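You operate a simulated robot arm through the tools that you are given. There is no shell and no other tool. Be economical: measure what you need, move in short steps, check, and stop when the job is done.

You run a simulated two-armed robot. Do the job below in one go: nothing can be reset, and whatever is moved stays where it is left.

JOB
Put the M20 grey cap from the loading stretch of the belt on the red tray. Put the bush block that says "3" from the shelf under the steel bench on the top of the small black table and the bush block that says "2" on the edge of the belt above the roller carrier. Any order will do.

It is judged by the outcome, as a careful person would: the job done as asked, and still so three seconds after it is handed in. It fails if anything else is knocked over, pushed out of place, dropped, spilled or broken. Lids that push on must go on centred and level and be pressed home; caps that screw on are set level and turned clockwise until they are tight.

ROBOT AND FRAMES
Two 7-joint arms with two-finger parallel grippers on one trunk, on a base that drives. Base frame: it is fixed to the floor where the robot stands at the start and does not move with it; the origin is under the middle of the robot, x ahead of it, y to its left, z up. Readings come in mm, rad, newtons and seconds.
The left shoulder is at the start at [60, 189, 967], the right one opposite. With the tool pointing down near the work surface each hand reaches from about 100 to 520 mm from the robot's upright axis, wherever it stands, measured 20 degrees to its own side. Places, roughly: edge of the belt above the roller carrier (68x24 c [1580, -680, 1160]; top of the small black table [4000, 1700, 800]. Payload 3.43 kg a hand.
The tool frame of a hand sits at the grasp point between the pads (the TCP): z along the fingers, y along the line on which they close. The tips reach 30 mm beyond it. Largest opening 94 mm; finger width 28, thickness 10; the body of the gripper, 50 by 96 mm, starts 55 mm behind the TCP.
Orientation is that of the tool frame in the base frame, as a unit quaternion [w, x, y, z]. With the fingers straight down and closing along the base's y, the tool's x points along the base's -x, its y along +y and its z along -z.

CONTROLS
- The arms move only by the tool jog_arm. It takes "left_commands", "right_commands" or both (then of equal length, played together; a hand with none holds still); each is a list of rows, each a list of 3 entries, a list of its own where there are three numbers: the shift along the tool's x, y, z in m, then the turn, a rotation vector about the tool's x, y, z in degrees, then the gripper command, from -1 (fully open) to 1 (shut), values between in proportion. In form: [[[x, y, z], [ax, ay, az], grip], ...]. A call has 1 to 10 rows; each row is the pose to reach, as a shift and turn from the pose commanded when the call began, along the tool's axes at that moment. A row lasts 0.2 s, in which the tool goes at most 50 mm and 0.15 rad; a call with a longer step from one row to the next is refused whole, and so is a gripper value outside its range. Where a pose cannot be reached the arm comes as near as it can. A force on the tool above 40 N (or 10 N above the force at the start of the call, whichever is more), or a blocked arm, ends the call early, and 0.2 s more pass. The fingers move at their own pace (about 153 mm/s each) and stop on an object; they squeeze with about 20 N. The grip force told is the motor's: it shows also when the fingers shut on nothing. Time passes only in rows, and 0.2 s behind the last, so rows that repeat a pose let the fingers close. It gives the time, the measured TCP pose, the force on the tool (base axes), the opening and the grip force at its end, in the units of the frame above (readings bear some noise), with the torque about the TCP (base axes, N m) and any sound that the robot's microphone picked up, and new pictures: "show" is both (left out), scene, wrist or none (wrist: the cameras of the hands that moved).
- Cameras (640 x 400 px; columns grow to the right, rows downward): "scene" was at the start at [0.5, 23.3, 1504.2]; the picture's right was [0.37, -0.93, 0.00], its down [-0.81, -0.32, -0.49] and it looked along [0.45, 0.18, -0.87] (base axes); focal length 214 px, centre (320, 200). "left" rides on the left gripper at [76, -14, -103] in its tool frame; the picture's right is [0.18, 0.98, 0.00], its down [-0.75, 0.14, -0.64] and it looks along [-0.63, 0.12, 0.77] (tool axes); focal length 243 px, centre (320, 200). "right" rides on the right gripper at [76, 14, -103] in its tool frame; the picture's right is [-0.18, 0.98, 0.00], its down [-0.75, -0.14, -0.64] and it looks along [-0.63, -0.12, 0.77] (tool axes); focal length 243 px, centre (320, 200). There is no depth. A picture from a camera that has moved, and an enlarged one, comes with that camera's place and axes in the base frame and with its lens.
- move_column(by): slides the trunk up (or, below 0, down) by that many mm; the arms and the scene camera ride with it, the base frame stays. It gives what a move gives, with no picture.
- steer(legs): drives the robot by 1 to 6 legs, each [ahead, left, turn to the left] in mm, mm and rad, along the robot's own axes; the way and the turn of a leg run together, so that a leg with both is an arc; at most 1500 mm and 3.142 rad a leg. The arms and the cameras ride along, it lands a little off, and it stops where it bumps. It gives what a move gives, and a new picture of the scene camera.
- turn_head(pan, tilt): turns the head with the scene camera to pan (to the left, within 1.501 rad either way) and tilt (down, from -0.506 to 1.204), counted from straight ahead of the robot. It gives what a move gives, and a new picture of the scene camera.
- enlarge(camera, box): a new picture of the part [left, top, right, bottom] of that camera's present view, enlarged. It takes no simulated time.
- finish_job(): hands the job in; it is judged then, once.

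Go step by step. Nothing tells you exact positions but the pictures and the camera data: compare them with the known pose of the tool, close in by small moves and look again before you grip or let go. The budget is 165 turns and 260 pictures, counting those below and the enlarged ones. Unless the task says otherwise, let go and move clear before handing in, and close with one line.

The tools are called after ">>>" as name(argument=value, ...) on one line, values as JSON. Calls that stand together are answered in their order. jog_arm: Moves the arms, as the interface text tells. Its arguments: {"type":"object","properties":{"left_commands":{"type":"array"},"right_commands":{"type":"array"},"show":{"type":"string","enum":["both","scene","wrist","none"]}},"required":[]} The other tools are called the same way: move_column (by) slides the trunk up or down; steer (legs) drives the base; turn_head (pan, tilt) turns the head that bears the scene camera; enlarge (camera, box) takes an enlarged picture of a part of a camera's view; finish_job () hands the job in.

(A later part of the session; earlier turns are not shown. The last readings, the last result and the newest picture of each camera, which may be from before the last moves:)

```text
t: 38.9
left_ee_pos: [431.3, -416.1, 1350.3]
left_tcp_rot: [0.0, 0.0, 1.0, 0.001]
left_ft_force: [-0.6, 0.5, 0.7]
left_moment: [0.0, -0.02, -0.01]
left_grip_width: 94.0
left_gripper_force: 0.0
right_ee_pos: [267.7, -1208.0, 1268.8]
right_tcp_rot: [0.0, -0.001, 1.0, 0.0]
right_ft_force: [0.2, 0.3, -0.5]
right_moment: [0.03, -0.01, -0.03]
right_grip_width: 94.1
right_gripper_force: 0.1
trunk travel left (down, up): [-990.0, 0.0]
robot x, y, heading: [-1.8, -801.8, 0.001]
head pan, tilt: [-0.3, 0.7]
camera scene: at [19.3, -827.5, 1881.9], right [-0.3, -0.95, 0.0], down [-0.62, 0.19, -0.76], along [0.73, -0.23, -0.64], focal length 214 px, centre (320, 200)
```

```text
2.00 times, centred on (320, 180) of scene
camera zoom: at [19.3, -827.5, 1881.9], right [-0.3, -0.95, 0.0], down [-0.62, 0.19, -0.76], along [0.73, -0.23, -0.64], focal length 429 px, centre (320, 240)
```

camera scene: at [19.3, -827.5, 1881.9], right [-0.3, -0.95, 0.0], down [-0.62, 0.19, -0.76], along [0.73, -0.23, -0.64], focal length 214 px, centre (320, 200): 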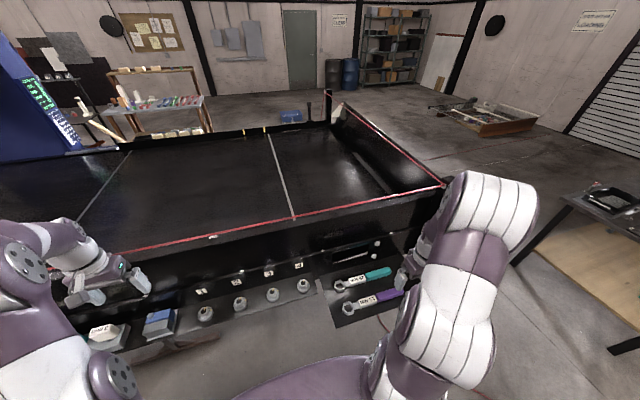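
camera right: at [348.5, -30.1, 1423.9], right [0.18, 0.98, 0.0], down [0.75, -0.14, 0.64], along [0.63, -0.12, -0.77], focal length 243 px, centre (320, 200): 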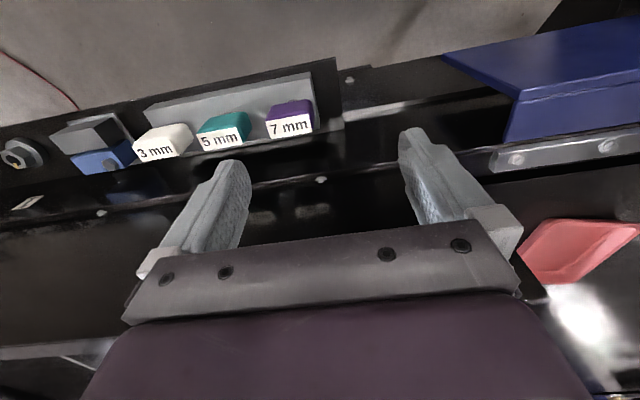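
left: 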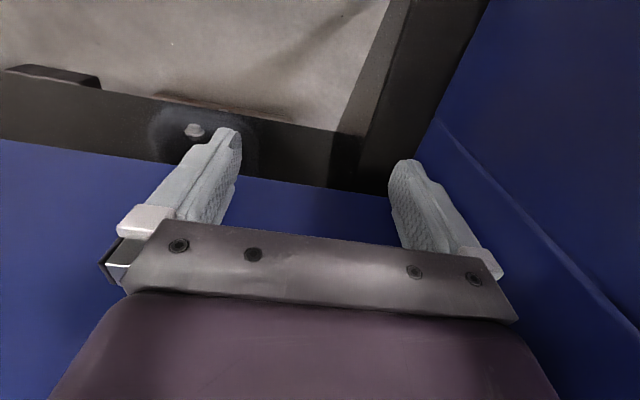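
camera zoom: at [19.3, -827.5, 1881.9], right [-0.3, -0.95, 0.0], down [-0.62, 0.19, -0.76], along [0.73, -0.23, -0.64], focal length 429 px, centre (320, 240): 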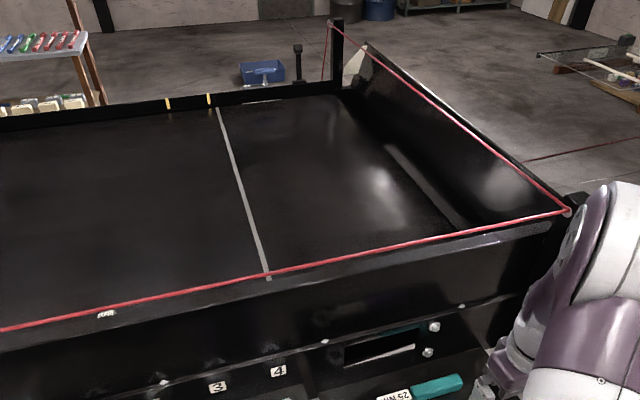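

No M20 in sight on the right stretch. I'll move the left hand's occlusion aside by panning left and inspecting the arch side from here.

>>> turn_head(pan=0.6, tilt=0.5)

>>> enlarge(camera="scene", box=[160, 100, 480, 300])

>>> turn_head(pan=-0.6, tilt=1.0)

>>> enlarge(camera="scene", box=[160, 50, 480, 250])

```text
t: 40.1
left_ee_pos: [431.7, -414.1, 1349.6]
left_tcp_rot: [0.0, 0.0, 1.0, 0.0]
left_ft_force: [-0.2, 0.6, -0.3]
left_moment: [0.03, 0.01, 0.0]
left_grip_width: 94.1
left_gripper_force: 0.1
right_ee_pos: [268.1, -1205.9, 1267.7]
right_tcp_rot: [0.0, 0.0, 1.0, 0.0]
right_ft_force: [-0.5, 0.7, 0.3]
right_moment: [0.02, 0.01, -0.01]
right_grip_width: 93.9
right_gripper_force: 0.1
trunk travel left (down, up): [-990.0, 0.0]
robot x, y, heading: [-5.3, -799.8, -0.003]
head pan, tilt: [0.6, 0.499]
camera scene: at [13.4, -749.8, 1899.6], right [0.56, -0.83, 0.0], down [-0.4, -0.27, -0.88], along [0.72, 0.5, -0.48], focal length 214 px, centre (320, 200)
```

scene: 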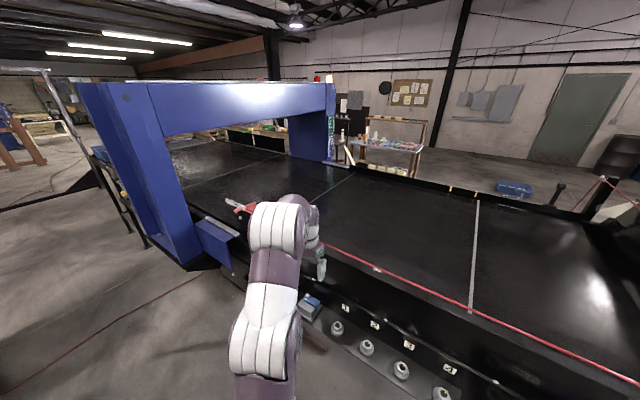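

```text
2.00 times, centred on (320, 200) of scene
camera zoom: at [13.4, -749.8, 1899.6], right [0.56, -0.83, 0.0], down [-0.4, -0.27, -0.88], along [0.72, 0.5, -0.48], focal length 429 px, centre (320, 200)
```

zoom: 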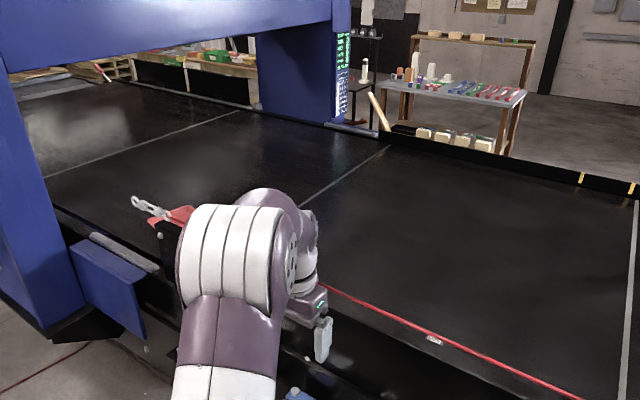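

```text
t: 41.5
left_ee_pos: [431.3, -415.2, 1349.1]
left_tcp_rot: [0.001, 0.0, 1.0, 0.0]
left_ft_force: [0.2, 0.1, -0.1]
left_moment: [0.03, 0.03, -0.01]
left_grip_width: 93.8
left_gripper_force: 0.0
right_ee_pos: [268.3, -1207.0, 1269.7]
right_tcp_rot: [0.0, 0.0, 1.0, 0.0]
right_ft_force: [-0.1, 0.7, -0.4]
right_moment: [0.02, 0.0, -0.02]
right_grip_width: 94.1
right_gripper_force: 0.1
trunk travel left (down, up): [-990.0, 0.0]
robot x, y, heading: [-1.5, -794.9, -0.002]
head pan, tilt: [-0.6, 1.0]
camera scene: at [-4.2, -840.2, 1858.5], right [-0.56, -0.83, 0.0], down [-0.69, 0.47, -0.54], along [0.45, -0.3, -0.84], focal length 214 px, centre (320, 200)
```

scene: 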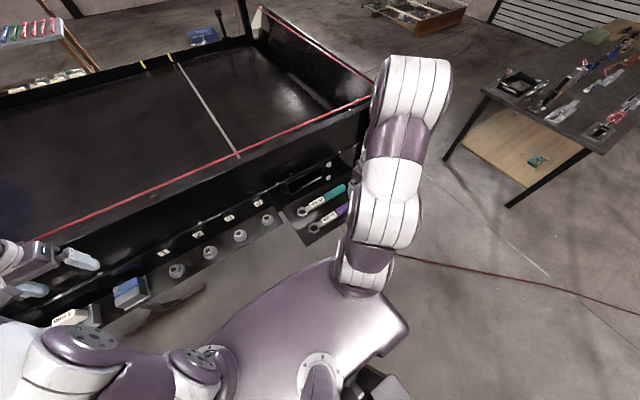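

```text
2.00 times, centred on (320, 150) of scene
camera zoom: at [-4.2, -840.2, 1858.5], right [-0.56, -0.83, 0.0], down [-0.69, 0.47, -0.54], along [0.45, -0.3, -0.84], focal length 429 px, centre (320, 300)
```

zoom: 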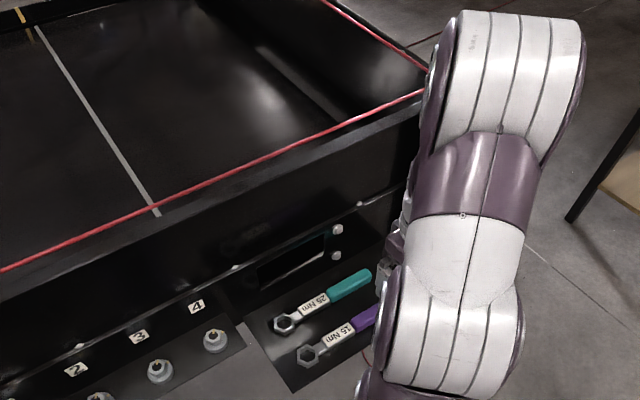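

M20 is still unseen, probably hidden close behind the guard or by the pillar; the far side will show it. I'll fetch the blocks first: tuck the hands in, drive back left, and turn to the bench.

>>> jog_arm(left_commands=[[[0.03, -0.03, 0], [0, 0, 0], -1], [[0.06, -0.06, 0], [0, 0, 0], -1], [[0.09, -0.09, 0], [0, 0, 0], -1], [[0.12, -0.12, 0], [0, 0, 0], -1]], right_commands=[[[0, 0.03, 0], [0, 0, 0], -1], [[0, 0.07, 0], [0, 0, 0], -1], [[0, 0.11, 0], [0, 0, 0], -1], [[0, 0.14, 0], [0, 0, 0], -1]], show="none")

>>> steer(legs=[[0, 900, 0]])

>>> turn_head(pan=1.5, tilt=0.9)

```text
t: 42.5
left_ee_pos: [308.3, -536.0, 1349.8]
left_tcp_rot: [0.001, 0.001, 1.0, 0.0]
left_ft_force: [-0.3, 0.2, 0.1]
left_moment: [0.0, -0.02, -0.01]
left_grip_width: 94.1
left_gripper_force: 0.1
right_ee_pos: [266.4, -1068.5, 1268.2]
right_tcp_rot: [0.001, 0.0, 1.0, 0.0]
right_ft_force: [-0.5, 0.0, 0.6]
right_moment: [0.01, -0.01, 0.0]
right_grip_width: 94.3
right_gripper_force: 0.0
trunk travel left (down, up): [-990.0, 0.0]
robot x, y, heading: [2.1, -800.4, -0.001]
head pan, tilt: [-0.6, 1.0]
```

```text
t: 47.3
left_ee_pos: [303.8, 376.6, 1349.5]
left_tcp_rot: [-0.001, -0.005, 1.0, 0.001]
left_ft_force: [0.4, 0.1, -0.3]
left_moment: [0.03, -0.01, -0.01]
left_grip_width: 93.9
left_gripper_force: 0.0
right_ee_pos: [267.3, -155.9, 1266.8]
right_tcp_rot: [0.001, -0.005, 1.0, 0.0]
right_ft_force: [-0.5, -0.3, 0.2]
right_moment: [0.0, -0.01, 0.0]
right_grip_width: 94.2
right_gripper_force: 0.1
trunk travel left (down, up): [-990.0, 0.0]
robot x, y, heading: [-6.3, 109.8, 0.012]
head pan, tilt: [-0.6, 1.0]
camera scene: at [-7.8, 69.4, 1858.5], right [-0.56, -0.83, 0.0], down [-0.7, 0.47, -0.54], along [0.45, -0.3, -0.84], focal length 214 px, centre (320, 200)
```

scene: 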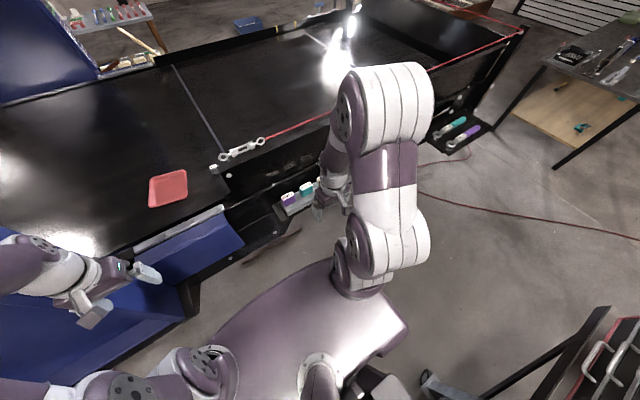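

```text
t: 49.3
left_ee_pos: [304.5, 378.0, 1350.3]
left_tcp_rot: [-0.001, -0.004, 1.0, 0.0]
left_ft_force: [0.9, -0.1, -0.3]
left_moment: [-0.03, 0.05, -0.02]
left_grip_width: 93.9
left_gripper_force: 0.0
right_ee_pos: [266.5, -155.3, 1266.4]
right_tcp_rot: [-0.001, -0.004, 1.0, 0.0]
right_ft_force: [1.3, -0.5, 0.4]
right_moment: [0.01, -0.01, 0.05]
right_grip_width: 94.0
right_gripper_force: 0.0
trunk travel left (down, up): [-990.0, 0.0]
robot x, y, heading: [-2.8, 110.1, 0.006]
head pan, tilt: [1.499, 0.901]
camera scene: at [-60.8, 185.0, 1865.7], right [1.0, -0.06, 0.0], down [-0.05, -0.78, -0.62], along [0.04, 0.62, -0.78], focal length 214 px, centre (320, 200)
```

scene: 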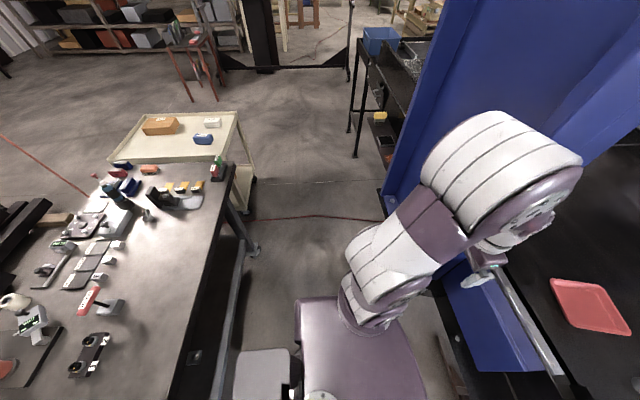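

The tuck is fine; the way is clear to turn in place toward the bench.

>>> steer(legs=[[0, 0, 1.57], [0, 0, 1.57]])

>>> turn_head(pan=0.0, tilt=0.7)

```text
t: 57.4
left_ee_pos: [-307.6, -164.9, 1349.6]
left_tcp_rot: [0.0, 1.0, 0.019, 0.0]
left_ft_force: [-0.3, -0.3, 0.7]
left_moment: [0.02, 0.03, -0.01]
left_grip_width: 94.1
left_gripper_force: 0.1
right_ee_pos: [-285.2, 369.9, 1266.8]
right_tcp_rot: [0.0, 1.0, 0.019, -0.001]
right_ft_force: [0.1, 0.3, 0.5]
right_moment: [-0.01, 0.0, 0.0]
right_grip_width: 94.0
right_gripper_force: 0.1
trunk travel left (down, up): [-990.0, 0.0]
robot x, y, heading: [-7.1, 113.9, -3.105]
head pan, tilt: [1.499, 0.901]
camera scene: at [51.6, 37.2, 1865.7], right [-1.0, 0.03, 0.0], down [0.03, 0.78, -0.62], along [-0.02, -0.62, -0.78], focal length 214 px, centre (320, 200)
```

scene: 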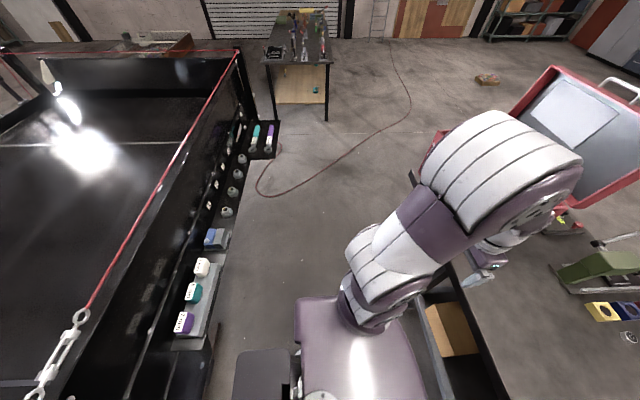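

```text
t: 59.0
left_ee_pos: [-308.6, -164.4, 1349.8]
left_tcp_rot: [0.0, 1.0, 0.019, 0.0]
left_ft_force: [-0.2, -0.4, -0.6]
left_moment: [0.02, 0.02, -0.02]
left_grip_width: 93.9
left_gripper_force: 0.0
right_ee_pos: [-283.7, 369.6, 1266.9]
right_tcp_rot: [0.001, 1.0, 0.019, 0.0]
right_ft_force: [0.3, -0.5, 0.0]
right_moment: [-0.02, -0.01, -0.01]
right_grip_width: 94.2
right_gripper_force: 0.0
trunk travel left (down, up): [-990.0, 0.0]
robot x, y, heading: [-4.9, 111.6, -3.106]
head pan, tilt: [0.0, 0.7]
camera scene: at [-30.7, 109.1, 1881.9], right [-0.04, 1.0, 0.0], down [0.64, 0.02, -0.76], along [-0.76, -0.03, -0.64], focal length 214 px, centre (320, 200)
```

scene: 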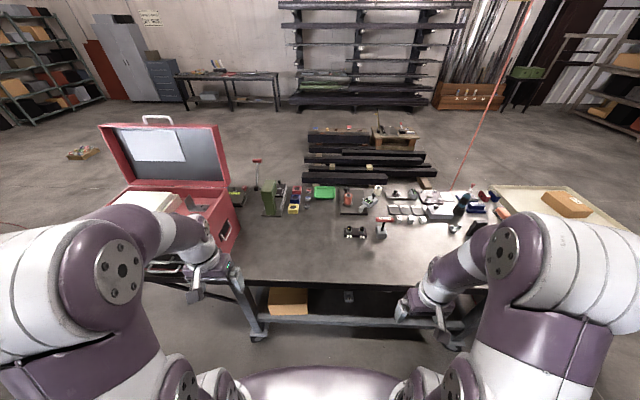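

The bench is ahead with the shelf below. I'll lower the trunk to see the blocks and read their numbers.

>>> move_column(by=-750)

>>> turn_head(pan=-0.3, tilt=0.7)

>>> enlarge(camera="scene", box=[160, 100, 480, 300])

```text
refused: -750 is not a number from -400 to 400
```

```text
t: 59.8
left_ee_pos: [-307.3, -164.0, 1349.8]
left_tcp_rot: [0.0, 1.0, 0.019, 0.0]
left_ft_force: [-0.4, 0.0, -0.2]
left_moment: [-0.01, 0.03, -0.02]
left_grip_width: 94.0
left_gripper_force: 0.0
right_ee_pos: [-283.4, 369.2, 1267.0]
right_tcp_rot: [0.0, 1.0, 0.018, 0.0]
right_ft_force: [-0.6, -0.7, 1.2]
right_moment: [-0.02, 0.02, -0.04]
right_grip_width: 94.1
right_gripper_force: 0.1
trunk travel left (down, up): [-990.0, 0.0]
robot x, y, heading: [-3.2, 109.7, -3.105]
head pan, tilt: [-0.3, 0.7]
camera scene: at [-27.9, 134.4, 1881.9], right [0.26, 0.97, 0.0], down [0.62, -0.17, -0.76], along [-0.74, 0.2, -0.64], focal length 214 px, centre (320, 200)
```

scene: 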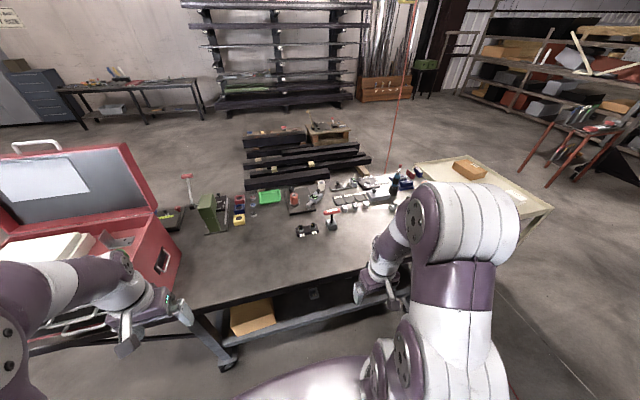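

```text
2.00 times, centred on (320, 200) of scene
camera zoom: at [-27.9, 134.4, 1881.9], right [0.26, 0.97, 0.0], down [0.62, -0.17, -0.76], along [-0.74, 0.2, -0.64], focal length 429 px, centre (320, 200)
```

zoom: 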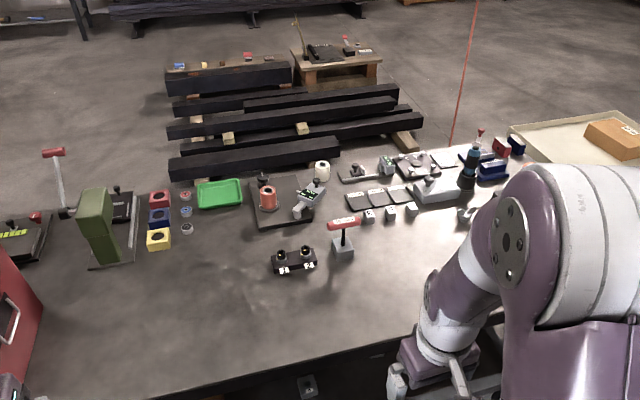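

>>> move_column(by=-400)

>>> move_column(by=-350)

>>> turn_head(pan=-0.3, tilt=0.5)

>>> enlarge(camera="scene", box=[160, 100, 480, 300])

```text
t: 63.6
left_ee_pos: [-307.8, -164.0, 949.4]
left_tcp_rot: [-0.001, 1.0, 0.019, 0.0]
left_ft_force: [0.3, -0.2, 0.3]
left_moment: [0.0, 0.0, -0.01]
left_grip_width: 94.2
left_gripper_force: 0.1
right_ee_pos: [-284.7, 368.5, 867.1]
right_tcp_rot: [0.0, 1.0, 0.02, 0.0]
right_ft_force: [0.6, 0.1, -0.9]
right_moment: [-0.04, -0.03, -0.01]
right_grip_width: 93.9
right_gripper_force: 0.0
trunk travel left (down, up): [-590.0, 400.0]
robot x, y, heading: [-5.1, 108.0, -3.108]
head pan, tilt: [-0.3, 0.7]
```

```text
t: 67.0
left_ee_pos: [-307.7, -165.3, 598.7]
left_tcp_rot: [0.001, 1.0, 0.019, 0.0]
left_ft_force: [-0.9, -0.5, -0.3]
left_moment: [-0.01, 0.01, -0.02]
left_grip_width: 94.0
left_gripper_force: 0.0
right_ee_pos: [-284.5, 368.0, 517.7]
right_tcp_rot: [-0.001, 1.0, 0.019, 0.0]
right_ft_force: [0.7, 0.2, -0.8]
right_moment: [0.0, 0.02, -0.01]
right_grip_width: 94.1
right_gripper_force: 0.1
trunk travel left (down, up): [-240.0, 750.0]
robot x, y, heading: [-5.3, 111.7, -3.106]
head pan, tilt: [-0.3, 0.7]
```

```text
t: 67.8
left_ee_pos: [-306.8, -164.1, 599.9]
left_tcp_rot: [0.0, 1.0, 0.019, 0.0]
left_ft_force: [0.1, 0.0, -0.1]
left_moment: [-0.03, 0.02, 0.01]
left_grip_width: 93.9
left_gripper_force: 0.0
right_ee_pos: [-282.6, 368.1, 517.5]
right_tcp_rot: [0.0, 1.0, 0.02, 0.001]
right_ft_force: [0.2, -0.1, 0.3]
right_moment: [0.0, 0.0, 0.0]
right_grip_width: 93.9
right_gripper_force: 0.0
trunk travel left (down, up): [-240.0, 750.0]
robot x, y, heading: [-6.1, 112.9, -3.101]
head pan, tilt: [-0.3, 0.499]
camera scene: at [-33.6, 136.0, 1149.5], right [0.26, 0.97, 0.0], down [0.46, -0.12, -0.88], along [-0.85, 0.23, -0.48], focal length 214 px, centre (320, 200)
```

scene: 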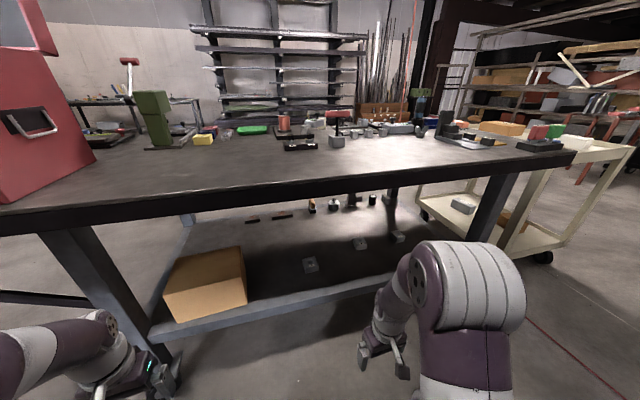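

```text
2.00 times, centred on (320, 200) of scene
camera zoom: at [-33.6, 136.0, 1149.5], right [0.26, 0.97, 0.0], down [0.46, -0.12, -0.88], along [-0.85, 0.23, -0.48], focal length 429 px, centre (320, 200)
```

zoom: 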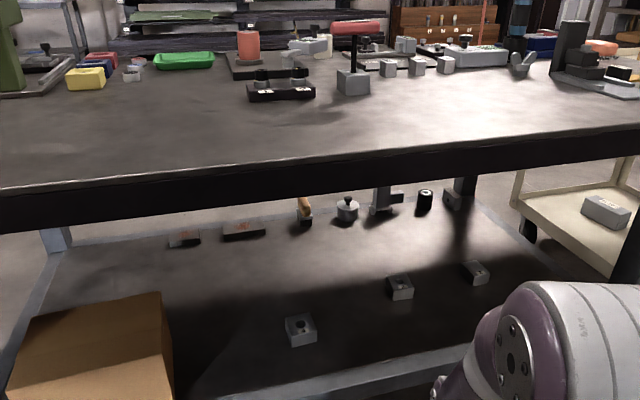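

Three grey blocks with bores stand on the shelf. Zooming for their numbers.

>>> enlarge(camera="scene", box=[290, 220, 410, 290])

>>> enlarge(camera="scene", box=[295, 245, 330, 280])

>>> enlarge(camera="scene", box=[345, 222, 410, 257])

```text
5.33 times, centred on (350, 255) of scene
camera zoom: at [-33.6, 136.0, 1149.5], right [0.26, 0.97, 0.0], down [0.46, -0.12, -0.88], along [-0.85, 0.23, -0.48], focal length 1144 px, centre (160, -93)
```

zoom: 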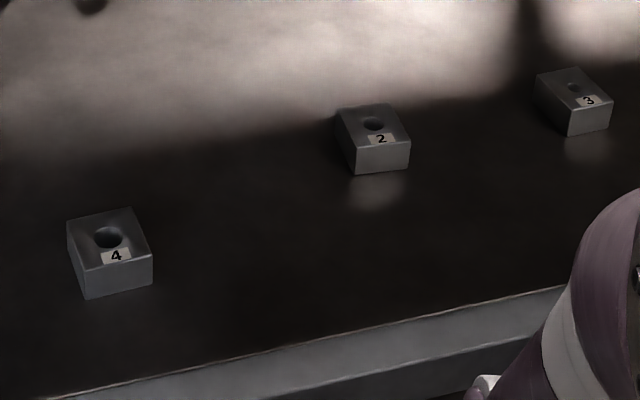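

```text
11.43 times, centred on (312, 262) of scene
camera zoom: at [-33.6, 136.0, 1149.5], right [0.26, 0.97, 0.0], down [0.46, -0.12, -0.88], along [-0.85, 0.23, -0.48], focal length 2451 px, centre (406, -514)
```

zoom: 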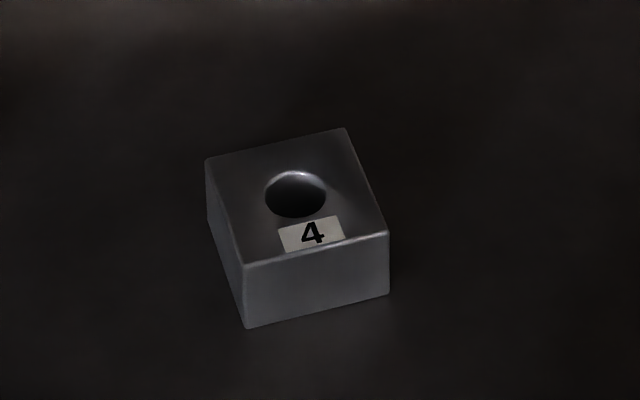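

```text
9.85 times, centred on (378, 240) of scene
camera zoom: at [-33.6, 136.0, 1149.5], right [0.26, 0.97, 0.0], down [0.46, -0.12, -0.88], along [-0.85, 0.23, -0.48], focal length 2112 px, centre (-246, -189)
```

zoom: 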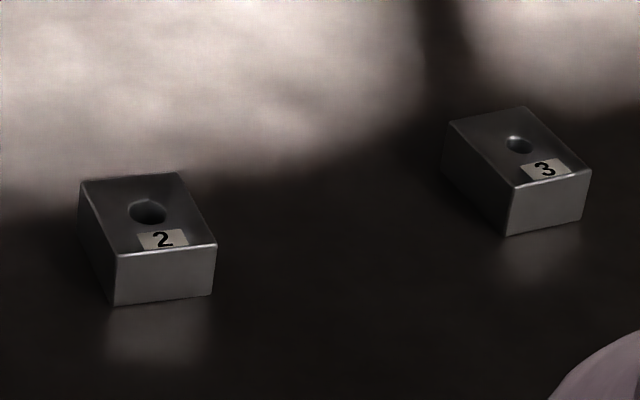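

I read 4, 2 and 3 (left to right); blocks 2 and 3 are at about [-810,560] and [-816,780], tops near z=440. I'll shift sideways to y≈670 and come closer.

>>> steer(legs=[[0, -560, -0.036], [120, 0, 0]])

>>> turn_head(pan=0.0, tilt=0.7)

>>> enlarge(camera="scene", box=[230, 130, 410, 240])

```text
t: 71.8
left_ee_pos: [-450.3, 392.5, 598.9]
left_tcp_rot: [-0.001, 1.0, 0.004, 0.0]
left_ft_force: [0.2, 0.1, 0.1]
left_moment: [-0.03, 0.01, -0.03]
left_grip_width: 94.1
left_gripper_force: 0.0
right_ee_pos: [-411.1, 925.8, 517.0]
right_tcp_rot: [0.0, 1.0, 0.004, 0.0]
right_ft_force: [-0.2, 0.5, 0.3]
right_moment: [0.01, -0.01, 0.02]
right_grip_width: 93.9
right_gripper_force: 0.0
trunk travel left (down, up): [-240.0, 750.0]
robot x, y, heading: [-136.2, 660.3, -3.135]
head pan, tilt: [-0.3, 0.499]
camera scene: at [-167.7, 685.8, 1149.6], right [0.29, 0.96, 0.0], down [0.46, -0.14, -0.88], along [-0.84, 0.25, -0.48], focal length 214 px, centre (320, 200)
```

scene: 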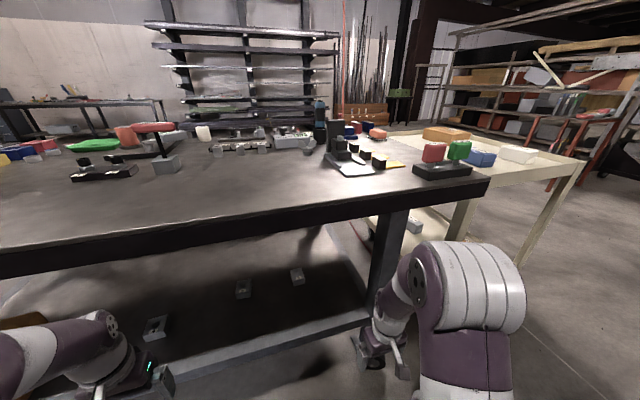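

```text
t: 72.6
left_ee_pos: [-448.5, 393.9, 599.4]
left_tcp_rot: [0.0, 1.0, 0.005, 0.0]
left_ft_force: [0.1, 0.5, 0.7]
left_moment: [0.02, 0.02, 0.0]
left_grip_width: 93.9
left_gripper_force: 0.0
right_ee_pos: [-411.2, 925.6, 517.4]
right_tcp_rot: [0.0, 1.0, 0.005, 0.0]
right_ft_force: [0.1, 0.3, 0.6]
right_moment: [-0.03, -0.02, 0.01]
right_grip_width: 94.0
right_gripper_force: 0.1
trunk travel left (down, up): [-240.0, 750.0]
robot x, y, heading: [-138.6, 659.7, -3.131]
head pan, tilt: [0.0, 0.7]
camera scene: at [-165.3, 659.0, 1131.9], right [-0.01, 1.0, 0.0], down [0.64, 0.01, -0.77], along [-0.77, -0.01, -0.64], focal length 214 px, centre (320, 200)
```

scene: 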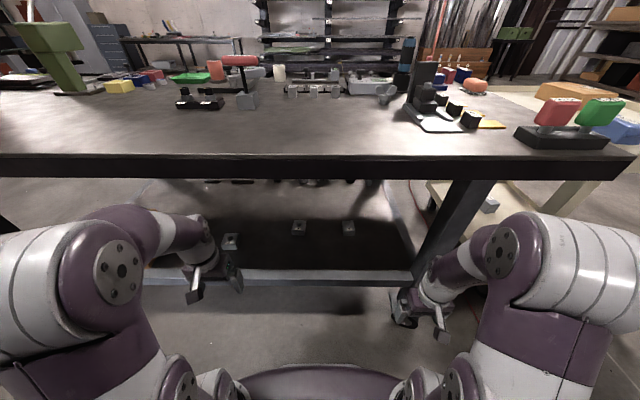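

```text
3.56 times, centred on (320, 185) of scene
camera zoom: at [-165.3, 659.0, 1131.9], right [-0.01, 1.0, 0.0], down [0.64, 0.01, -0.77], along [-0.77, -0.01, -0.64], focal length 763 px, centre (320, 253)
```

zoom: 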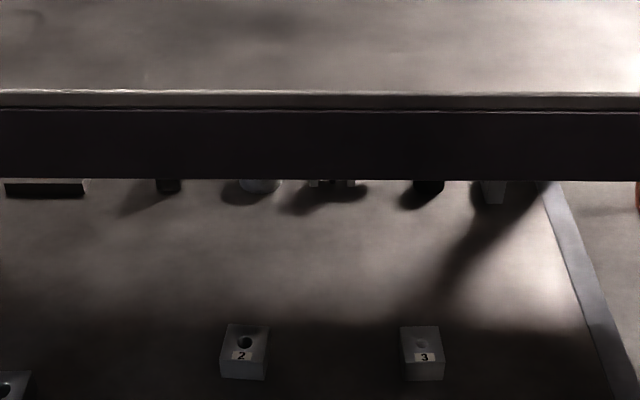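

Blocks: 2 at ~[-823,558], 3 at ~[-824,775]. I'll pitch both hands about 50° forward, in free space.

>>> jog_arm(right_commands=[[[0, 0, -0.02], [0, -8.5, 0], -1], [[0, 0, -0.04], [0, -17, 0], -1], [[0, 0, -0.06], [0, -25.5, 0], -1], [[0, 0, -0.06], [0, -34, 0], -1], [[0, 0, -0.06], [0, -42.5, 0], -1], [[0, 0, -0.06], [0, -51, 0], -1]], left_commands=[[[0, 0, 0], [0, -8.5, 0], -1], [[0, 0, 0], [0, -17, 0], -1], [[0, 0, 0], [0, -25.5, 0], -1], [[0, 0, 0], [0, -34, 0], -1], [[0, 0, 0], [0, -42.5, 0], -1], [[0, 0, 0], [0, -51, 0], -1]])

```text
t: 74.0
left_ee_pos: [-466.5, 378.5, 586.8]
left_tcp_rot: [0.002, 0.902, 0.004, -0.431]
left_ft_force: [0.6, -0.2, -1.0]
left_moment: [0.0, -0.01, 0.0]
left_grip_width: 94.0
left_gripper_force: 0.1
left hand out of reach, approached as far as the arm can: row 4, 5, 6
right_ee_pos: [-426.6, 949.6, 556.2]
right_tcp_rot: [0.003, 0.902, 0.004, -0.433]
right_ft_force: [0.9, -0.1, -1.0]
right_moment: [-0.01, 0.01, 0.01]
right_grip_width: 93.9
right_gripper_force: 0.0
right hand out of reach, approached as far as the arm can: row 3, 4, 5, 6
trunk travel left (down, up): [-240.0, 750.0]
robot x, y, heading: [-141.0, 660.0, -3.132]
head pan, tilt: [0.0, 0.7]
camera scene: at [-165.2, 659.0, 1132.0], right [-0.01, 1.0, 0.0], down [0.64, 0.01, -0.77], along [-0.76, -0.01, -0.64], focal length 214 px, centre (320, 200)
camera right: at [-298.0, 937.8, 561.8], right [-0.11, -0.98, 0.14], down [0.03, 0.14, 0.99], along [-0.99, 0.11, 0.01], focal length 243 px, centre (320, 200)
camera left: at [-340.0, 394.0, 592.7], right [0.13, -0.98, -0.14], down [0.03, -0.14, 0.99], along [-0.99, -0.13, 0.01], focal length 243 px, centre (320, 200)
```

scene: 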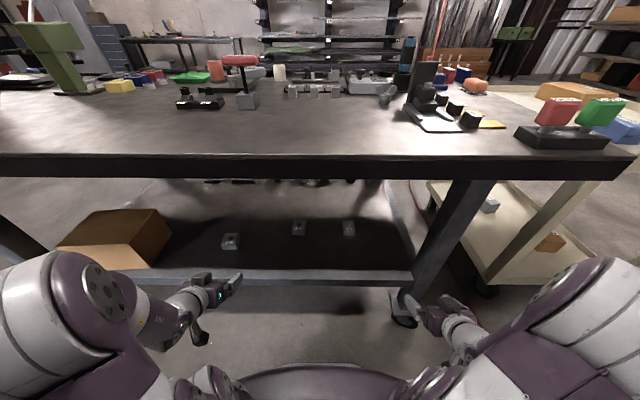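
right: 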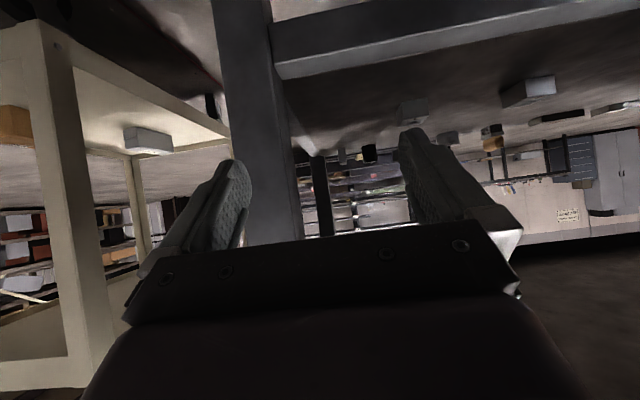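
left: 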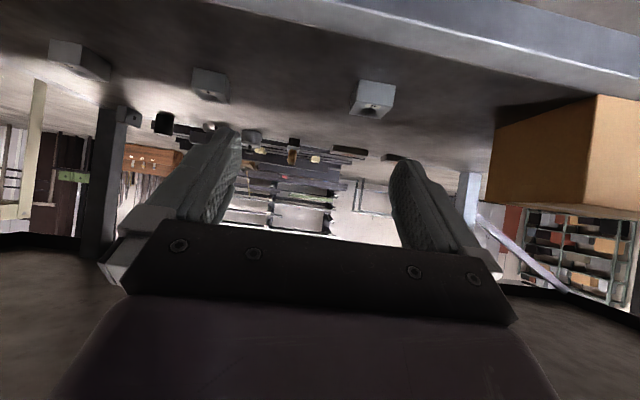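

The hands pitched; the wrist camera hangs low at this tilt, so I'll use about 33° instead. Moving the right hand inward to y≈775 first.

>>> jog_arm(right_commands=[[[0, 0.044, 0], [0, 4.5, 0], -1], [[0, 0.088, 0], [0, 9, 0], -1], [[0, 0.132, 0], [0, 13.5, 0], -1], [[0, 0.175, 0], [0, 18, 0], -1], [[-0.025, 0.175, 0.04], [0, 18, 0], -1], [[-0.05, 0.175, 0.08], [0, 18, 0], -1]], show="wrist")

```text
t: 75.4
left_ee_pos: [-468.2, 378.4, 585.6]
left_tcp_rot: [0.001, 0.903, 0.003, -0.43]
left_ft_force: [-0.2, 0.4, -0.4]
left_moment: [0.05, -0.01, -0.03]
left_grip_width: 93.8
left_gripper_force: 0.1
right_ee_pos: [-525.2, 819.3, 519.7]
right_tcp_rot: [0.028, 0.968, 0.016, -0.248]
right_ft_force: [-0.8, 0.1, -0.5]
right_moment: [0.02, -0.04, 0.01]
right_grip_width: 94.1
right_gripper_force: 0.1
right hand out of reach, approached as far as the arm can: row 1, 2, 3, 4, 5, 6
trunk travel left (down, up): [-240.0, 750.0]
robot x, y, heading: [-140.0, 661.2, -3.133]
head pan, tilt: [0.0, 0.7]
camera right: at [-408.7, 813.2, 575.0], right [-0.12, -0.98, 0.14], down [-0.36, 0.17, 0.92], along [-0.93, 0.06, -0.37], focal length 243 px, centre (320, 200)
```

right: 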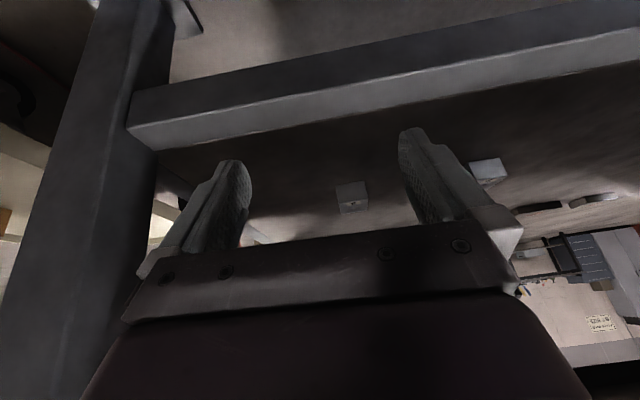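

>>> jog_arm(right_commands=[[[-0.033, 0.007, 0.021], [0, 0, 0], -1], [[-0.066, 0.014, 0.043], [0, 0, 0], -1], [[-0.1, 0.021, 0.064], [0, 0, 0], -1], [[-0.132, 0.028, 0.085], [0, 0, 0], -1], [[-0.165, 0.036, 0.107], [0, 0, 0], -1], [[-0.197, 0.044, 0.128], [0, 0, 0], -1]])

```text
t: 76.8
left_ee_pos: [-467.6, 379.6, 585.2]
left_tcp_rot: [0.002, 0.902, 0.003, -0.431]
left_ft_force: [-0.1, -0.6, -0.3]
left_moment: [0.02, 0.04, -0.01]
left_grip_width: 94.1
left_gripper_force: 0.1
right_ee_pos: [-752.5, 729.7, 544.8]
right_tcp_rot: [0.0, 0.959, 0.004, -0.285]
right_ft_force: [-0.5, -0.3, 0.4]
right_moment: [0.02, -0.03, -0.02]
right_grip_width: 94.0
right_gripper_force: 0.0
right hand out of reach, approached as far as the arm can: row 1
trunk travel left (down, up): [-240.0, 750.0]
robot x, y, heading: [-145.0, 660.1, -3.135]
head pan, tilt: [0.0, 0.7]
camera scene: at [-165.4, 658.9, 1131.9], right [-0.01, 1.0, 0.0], down [0.64, 0.01, -0.76], along [-0.76, -0.01, -0.64], focal length 214 px, centre (320, 200)
camera right: at [-632.2, 716.3, 591.1], right [-0.15, -0.98, 0.1], down [-0.28, 0.14, 0.95], along [-0.95, 0.11, -0.3], focal length 243 px, centre (320, 200)
```

scene: 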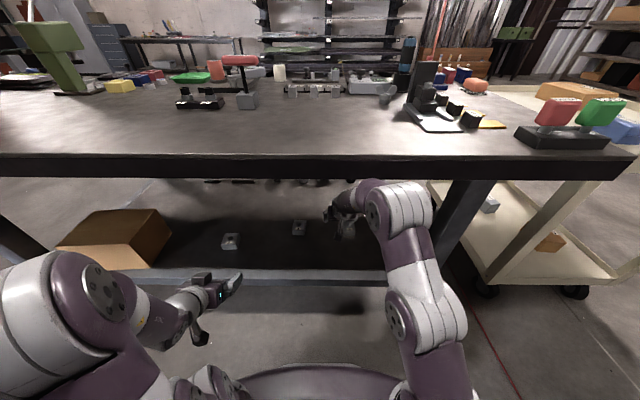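
right: 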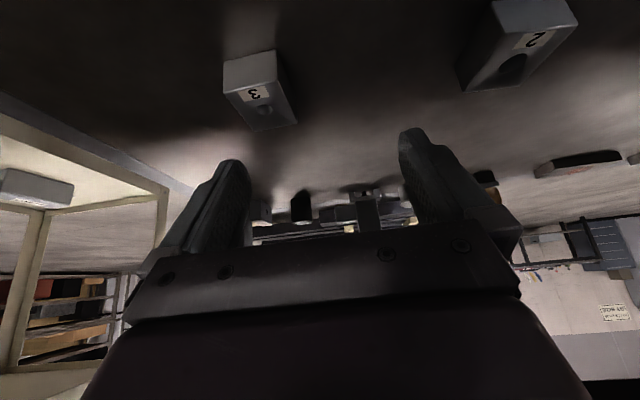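

The right hand is now well placed; block 3 measures at centre ≈[-814,777], about 56×45 mm and square to the bench. I'll go above it.

>>> jog_arm(right_commands=[[[-0.014, -0.024, 0.036], [0, 0, 0], -1], [[-0.0275, -0.047, 0.0716], [0, 0, 0], -1], [[-0.0275, -0.047, 0.0716], [0, 0, 0], -1]])

```text
t: 77.6
left_ee_pos: [-467.7, 378.6, 586.2]
left_tcp_rot: [0.003, 0.903, 0.004, -0.43]
left_ft_force: [-0.1, -0.5, -0.5]
left_moment: [-0.02, 0.0, 0.0]
left_grip_width: 94.0
left_gripper_force: 0.1
right_ee_pos: [-813.9, 776.4, 497.9]
right_tcp_rot: [0.0, 0.958, 0.004, -0.285]
right_ft_force: [0.8, -1.1, 0.0]
right_moment: [-0.04, -0.01, -0.01]
right_grip_width: 93.8
right_gripper_force: 0.1
right hand out of reach, approached as far as the arm can: row 2
trunk travel left (down, up): [-240.0, 750.0]
robot x, y, heading: [-141.3, 659.6, -3.134]
head pan, tilt: [0.0, 0.7]
camera scene: at [-165.5, 659.0, 1131.9], right [-0.01, 1.0, 0.0], down [0.64, 0.01, -0.76], along [-0.76, -0.01, -0.64], focal length 214 px, centre (320, 200)
camera right: at [-693.9, 762.7, 543.5], right [-0.15, -0.98, 0.1], down [-0.28, 0.14, 0.95], along [-0.95, 0.11, -0.3], focal length 243 px, centre (320, 200)
```

scene: 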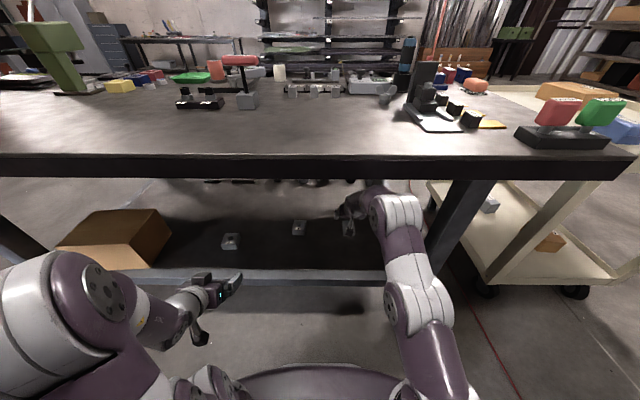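
right: 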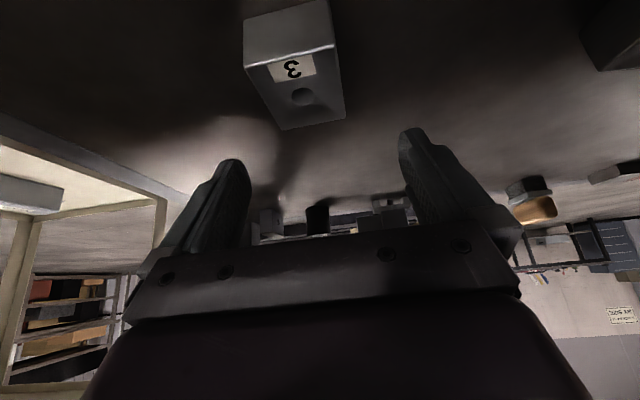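

>>> jog_arm(right_commands=[[[0.015, -0.002, 0.025], [0, 0, 0], -1], [[0.03, -0.003, 0.0497], [0, 0, 0], -1], [[0.03, -0.003, 0.0497], [0, 0, 0], -1]], show="wrist")

```text
t: 78.4
left_ee_pos: [-466.9, 378.7, 585.1]
left_tcp_rot: [0.003, 0.903, 0.005, -0.43]
left_ft_force: [0.9, -0.6, 0.0]
left_moment: [-0.01, 0.0, 0.0]
left_grip_width: 93.7
left_gripper_force: 0.1
right_ee_pos: [-818.9, 778.7, 441.2]
right_tcp_rot: [0.001, 0.959, 0.004, -0.284]
right_ft_force: [-1.2, -0.2, -0.1]
right_moment: [0.01, -0.02, 0.02]
right_grip_width: 93.9
right_gripper_force: 0.0
trunk travel left (down, up): [-240.0, 750.0]
robot x, y, heading: [-136.4, 661.2, -3.134]
head pan, tilt: [0.0, 0.7]
camera right: at [-699.2, 765.7, 486.3], right [-0.15, -0.98, 0.1], down [-0.28, 0.14, 0.95], along [-0.95, 0.11, -0.3], focal length 243 px, centre (320, 200)
```

right: 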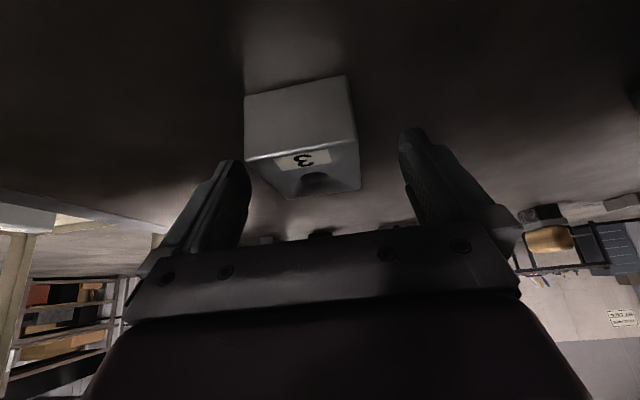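

The fingers straddle block 3 with the tips just above the shelf. Closing, then lifting slightly.

>>> jog_arm(right_commands=[[[0, 0, 0], [0, 0, 0], 0.2], [[0, 0, 0], [0, 0, 0], 1], [[0, 0, 0], [0, 0, 0], 1], [[0, 0, 0], [0, 0, 0], 1], [[-0.011, 0, -0.017], [0, 0, 0], 1], [[-0.022, 0, -0.034], [0, 0, 0], 1], [[-0.038, 0, -0.059], [0, 0, 0], 1]])

```text
t: 80.0
left_ee_pos: [-468.4, 377.7, 585.9]
left_tcp_rot: [0.002, 0.903, 0.004, -0.43]
left_ft_force: [-1.0, 0.1, 0.0]
left_moment: [0.0, -0.03, -0.01]
left_grip_width: 94.3
left_gripper_force: 0.1
right_ee_pos: [-805.4, 781.4, 504.7]
right_tcp_rot: [0.001, 0.959, 0.005, -0.284]
right_ft_force: [-0.2, -0.2, -3.8]
right_moment: [0.01, 0.0, -0.02]
right_grip_width: 54.2
right_gripper_force: 20.1
right hand out of reach, approached as far as the arm can: row 7
trunk travel left (down, up): [-240.0, 750.0]
robot x, y, heading: [-140.8, 657.8, -3.131]
head pan, tilt: [0.0, 0.7]
camera scene: at [-165.7, 659.0, 1131.8], right [-0.01, 1.0, 0.0], down [0.64, 0.01, -0.76], along [-0.76, -0.01, -0.64], focal length 214 px, centre (320, 200)
camera right: at [-685.9, 767.2, 549.8], right [-0.15, -0.98, 0.1], down [-0.28, 0.14, 0.95], along [-0.95, 0.11, -0.3], focal length 243 px, centre (320, 200)
```

scene: 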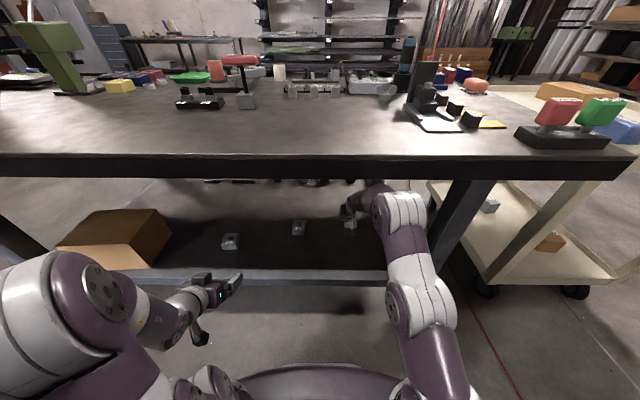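
right: 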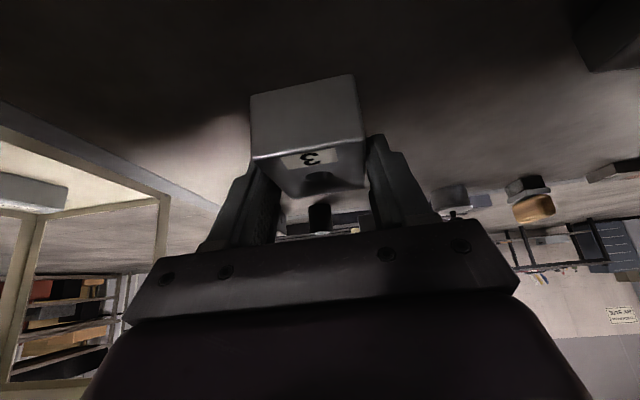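

Block 3 is gripped and lifted (54 mm, ~0.4 kg). I'll hold it and bring the left hand to block 2 in the same way.

>>> jog_arm(left_commands=[[[0, -0.044, 0.01], [0, 4.5, 0], -1], [[0, -0.088, 0.02], [0, 9, 0], -1], [[0, -0.132, 0.03], [0, 13.5, 0], -1], [[0, -0.179, 0.041], [0, 18, 0], -1], [[-0.03, -0.179, 0.08], [0, 18, 0], -1], [[-0.06, -0.179, 0.119], [0, 18, 0], -1], [[-0.09, -0.179, 0.158], [0, 18, 0], -1]])

```text
t: 81.6
left_ee_pos: [-648.3, 552.3, 555.3]
left_tcp_rot: [0.002, 0.959, 0.005, -0.284]
left_ft_force: [-0.4, 0.4, 0.3]
left_moment: [0.02, 0.0, -0.05]
left_grip_width: 94.0
left_gripper_force: 0.1
left hand out of reach, approached as far as the arm can: row 1, 2, 3, 4, 5
right_ee_pos: [-806.5, 781.2, 505.5]
right_tcp_rot: [-0.001, 0.959, 0.003, -0.284]
right_ft_force: [0.6, -0.2, -4.8]
right_moment: [0.01, 0.01, -0.02]
right_grip_width: 54.3
right_gripper_force: 20.6
trunk travel left (down, up): [-240.0, 750.0]
robot x, y, heading: [-143.7, 658.4, -3.133]
head pan, tilt: [0.0, 0.7]
camera scene: at [-166.0, 659.2, 1131.8], right [-0.01, 1.0, 0.0], down [0.64, 0.01, -0.76], along [-0.76, -0.01, -0.64], focal length 214 px, centre (320, 200)
camera left: at [-528.7, 568.7, 601.0], right [0.16, -0.98, -0.1], down [-0.28, -0.14, 0.95], along [-0.95, -0.13, -0.3], focal length 243 px, centre (320, 200)
```

scene: 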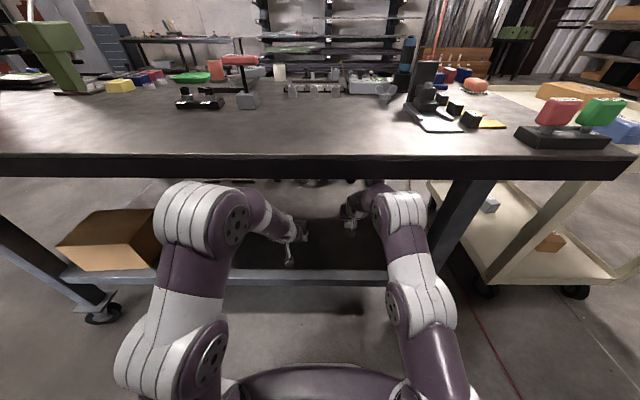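
left: 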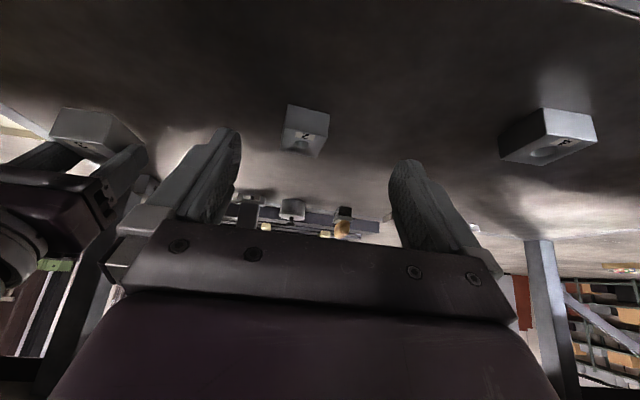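

>>> jog_arm(left_commands=[[[-0.029, 0, 0.035], [0, 0, 0], -1], [[-0.058, 0, 0.07], [0, 0, 0], -1], [[-0.087, -0.002, 0.106], [0, 0, 0], -1], [[-0.116, -0.002, 0.141], [0, 0, 0], -1], [[-0.116, -0.002, 0.141], [0, 0, 0], -1]])

```text
t: 82.8
left_ee_pos: [-823.6, 553.1, 500.0]
left_tcp_rot: [0.002, 0.959, 0.005, -0.284]
left_ft_force: [-0.6, 0.1, 0.8]
left_moment: [0.0, 0.01, -0.05]
left_grip_width: 93.8
left_gripper_force: 0.2
right_ee_pos: [-805.6, 780.3, 504.2]
right_tcp_rot: [0.0, 0.959, 0.003, -0.283]
right_ft_force: [0.2, -0.5, -3.2]
right_moment: [0.02, 0.0, -0.02]
right_grip_width: 54.4
right_gripper_force: 20.5
trunk travel left (down, up): [-240.0, 750.0]
robot x, y, heading: [-141.7, 659.1, -3.136]
head pan, tilt: [0.0, 0.7]
camera scene: at [-166.0, 659.0, 1131.9], right [-0.01, 1.0, 0.0], down [0.64, 0.01, -0.76], along [-0.76, -0.01, -0.64], focal length 214 px, centre (320, 200)
camera left: at [-703.8, 569.0, 545.3], right [0.16, -0.98, -0.1], down [-0.28, -0.14, 0.95], along [-0.95, -0.13, -0.3], focal length 243 px, centre (320, 200)
```

scene: 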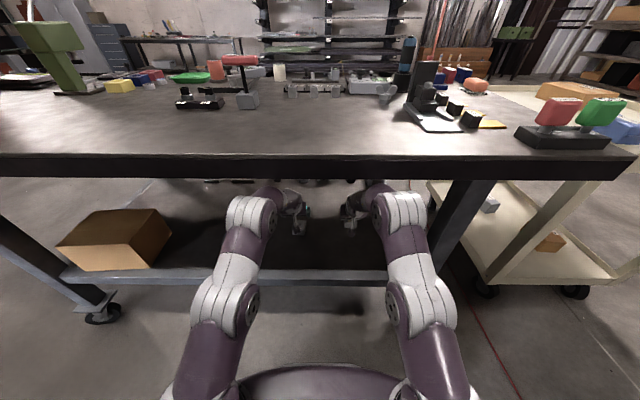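
left: 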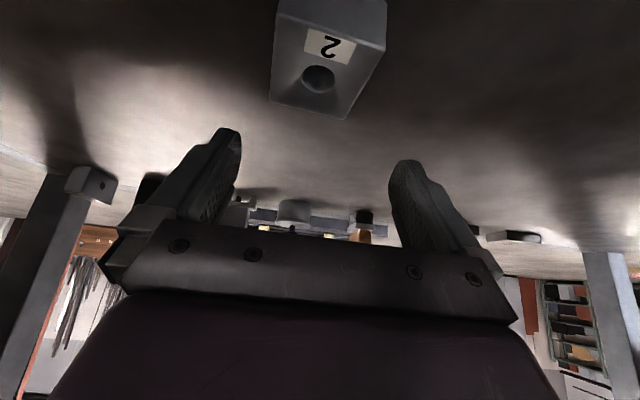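

>>> jog_arm(left_commands=[[[0.017, -0.008, 0.024], [0, 0, 0], -1], [[0.034, -0.008, 0.0484], [0, 0, 0], -1], [[0.034, -0.008, 0.0484], [0, 0, 0], -1]], show="wrist")

```text
t: 83.6
left_ee_pos: [-821.2, 564.5, 441.7]
left_tcp_rot: [0.001, 0.959, 0.004, -0.285]
left_ft_force: [-0.3, -0.8, 0.6]
left_moment: [0.0, 0.02, 0.0]
left_grip_width: 94.0
left_gripper_force: 0.0
right_ee_pos: [-806.2, 780.7, 503.7]
right_tcp_rot: [0.0, 0.959, 0.004, -0.283]
right_ft_force: [-0.8, 0.9, -4.2]
right_moment: [0.03, 0.01, 0.02]
right_grip_width: 54.1
right_gripper_force: 19.9
trunk travel left (down, up): [-240.0, 750.0]
robot x, y, heading: [-142.0, 658.8, -3.13]
head pan, tilt: [0.0, 0.7]
camera left: at [-702.5, 579.0, 487.5], right [0.16, -0.98, -0.1], down [-0.28, -0.14, 0.95], along [-0.95, -0.13, -0.3], focal length 243 px, centre (320, 200)
```

left: 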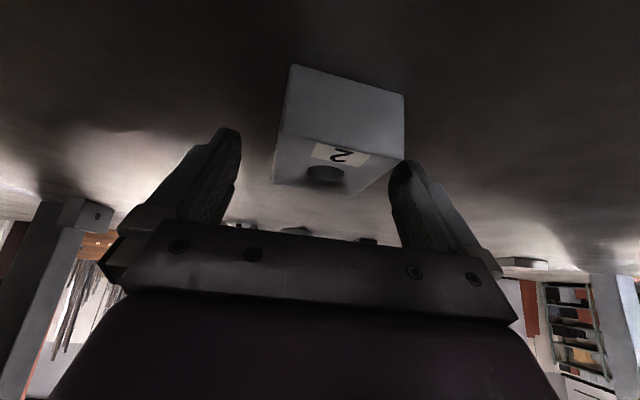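

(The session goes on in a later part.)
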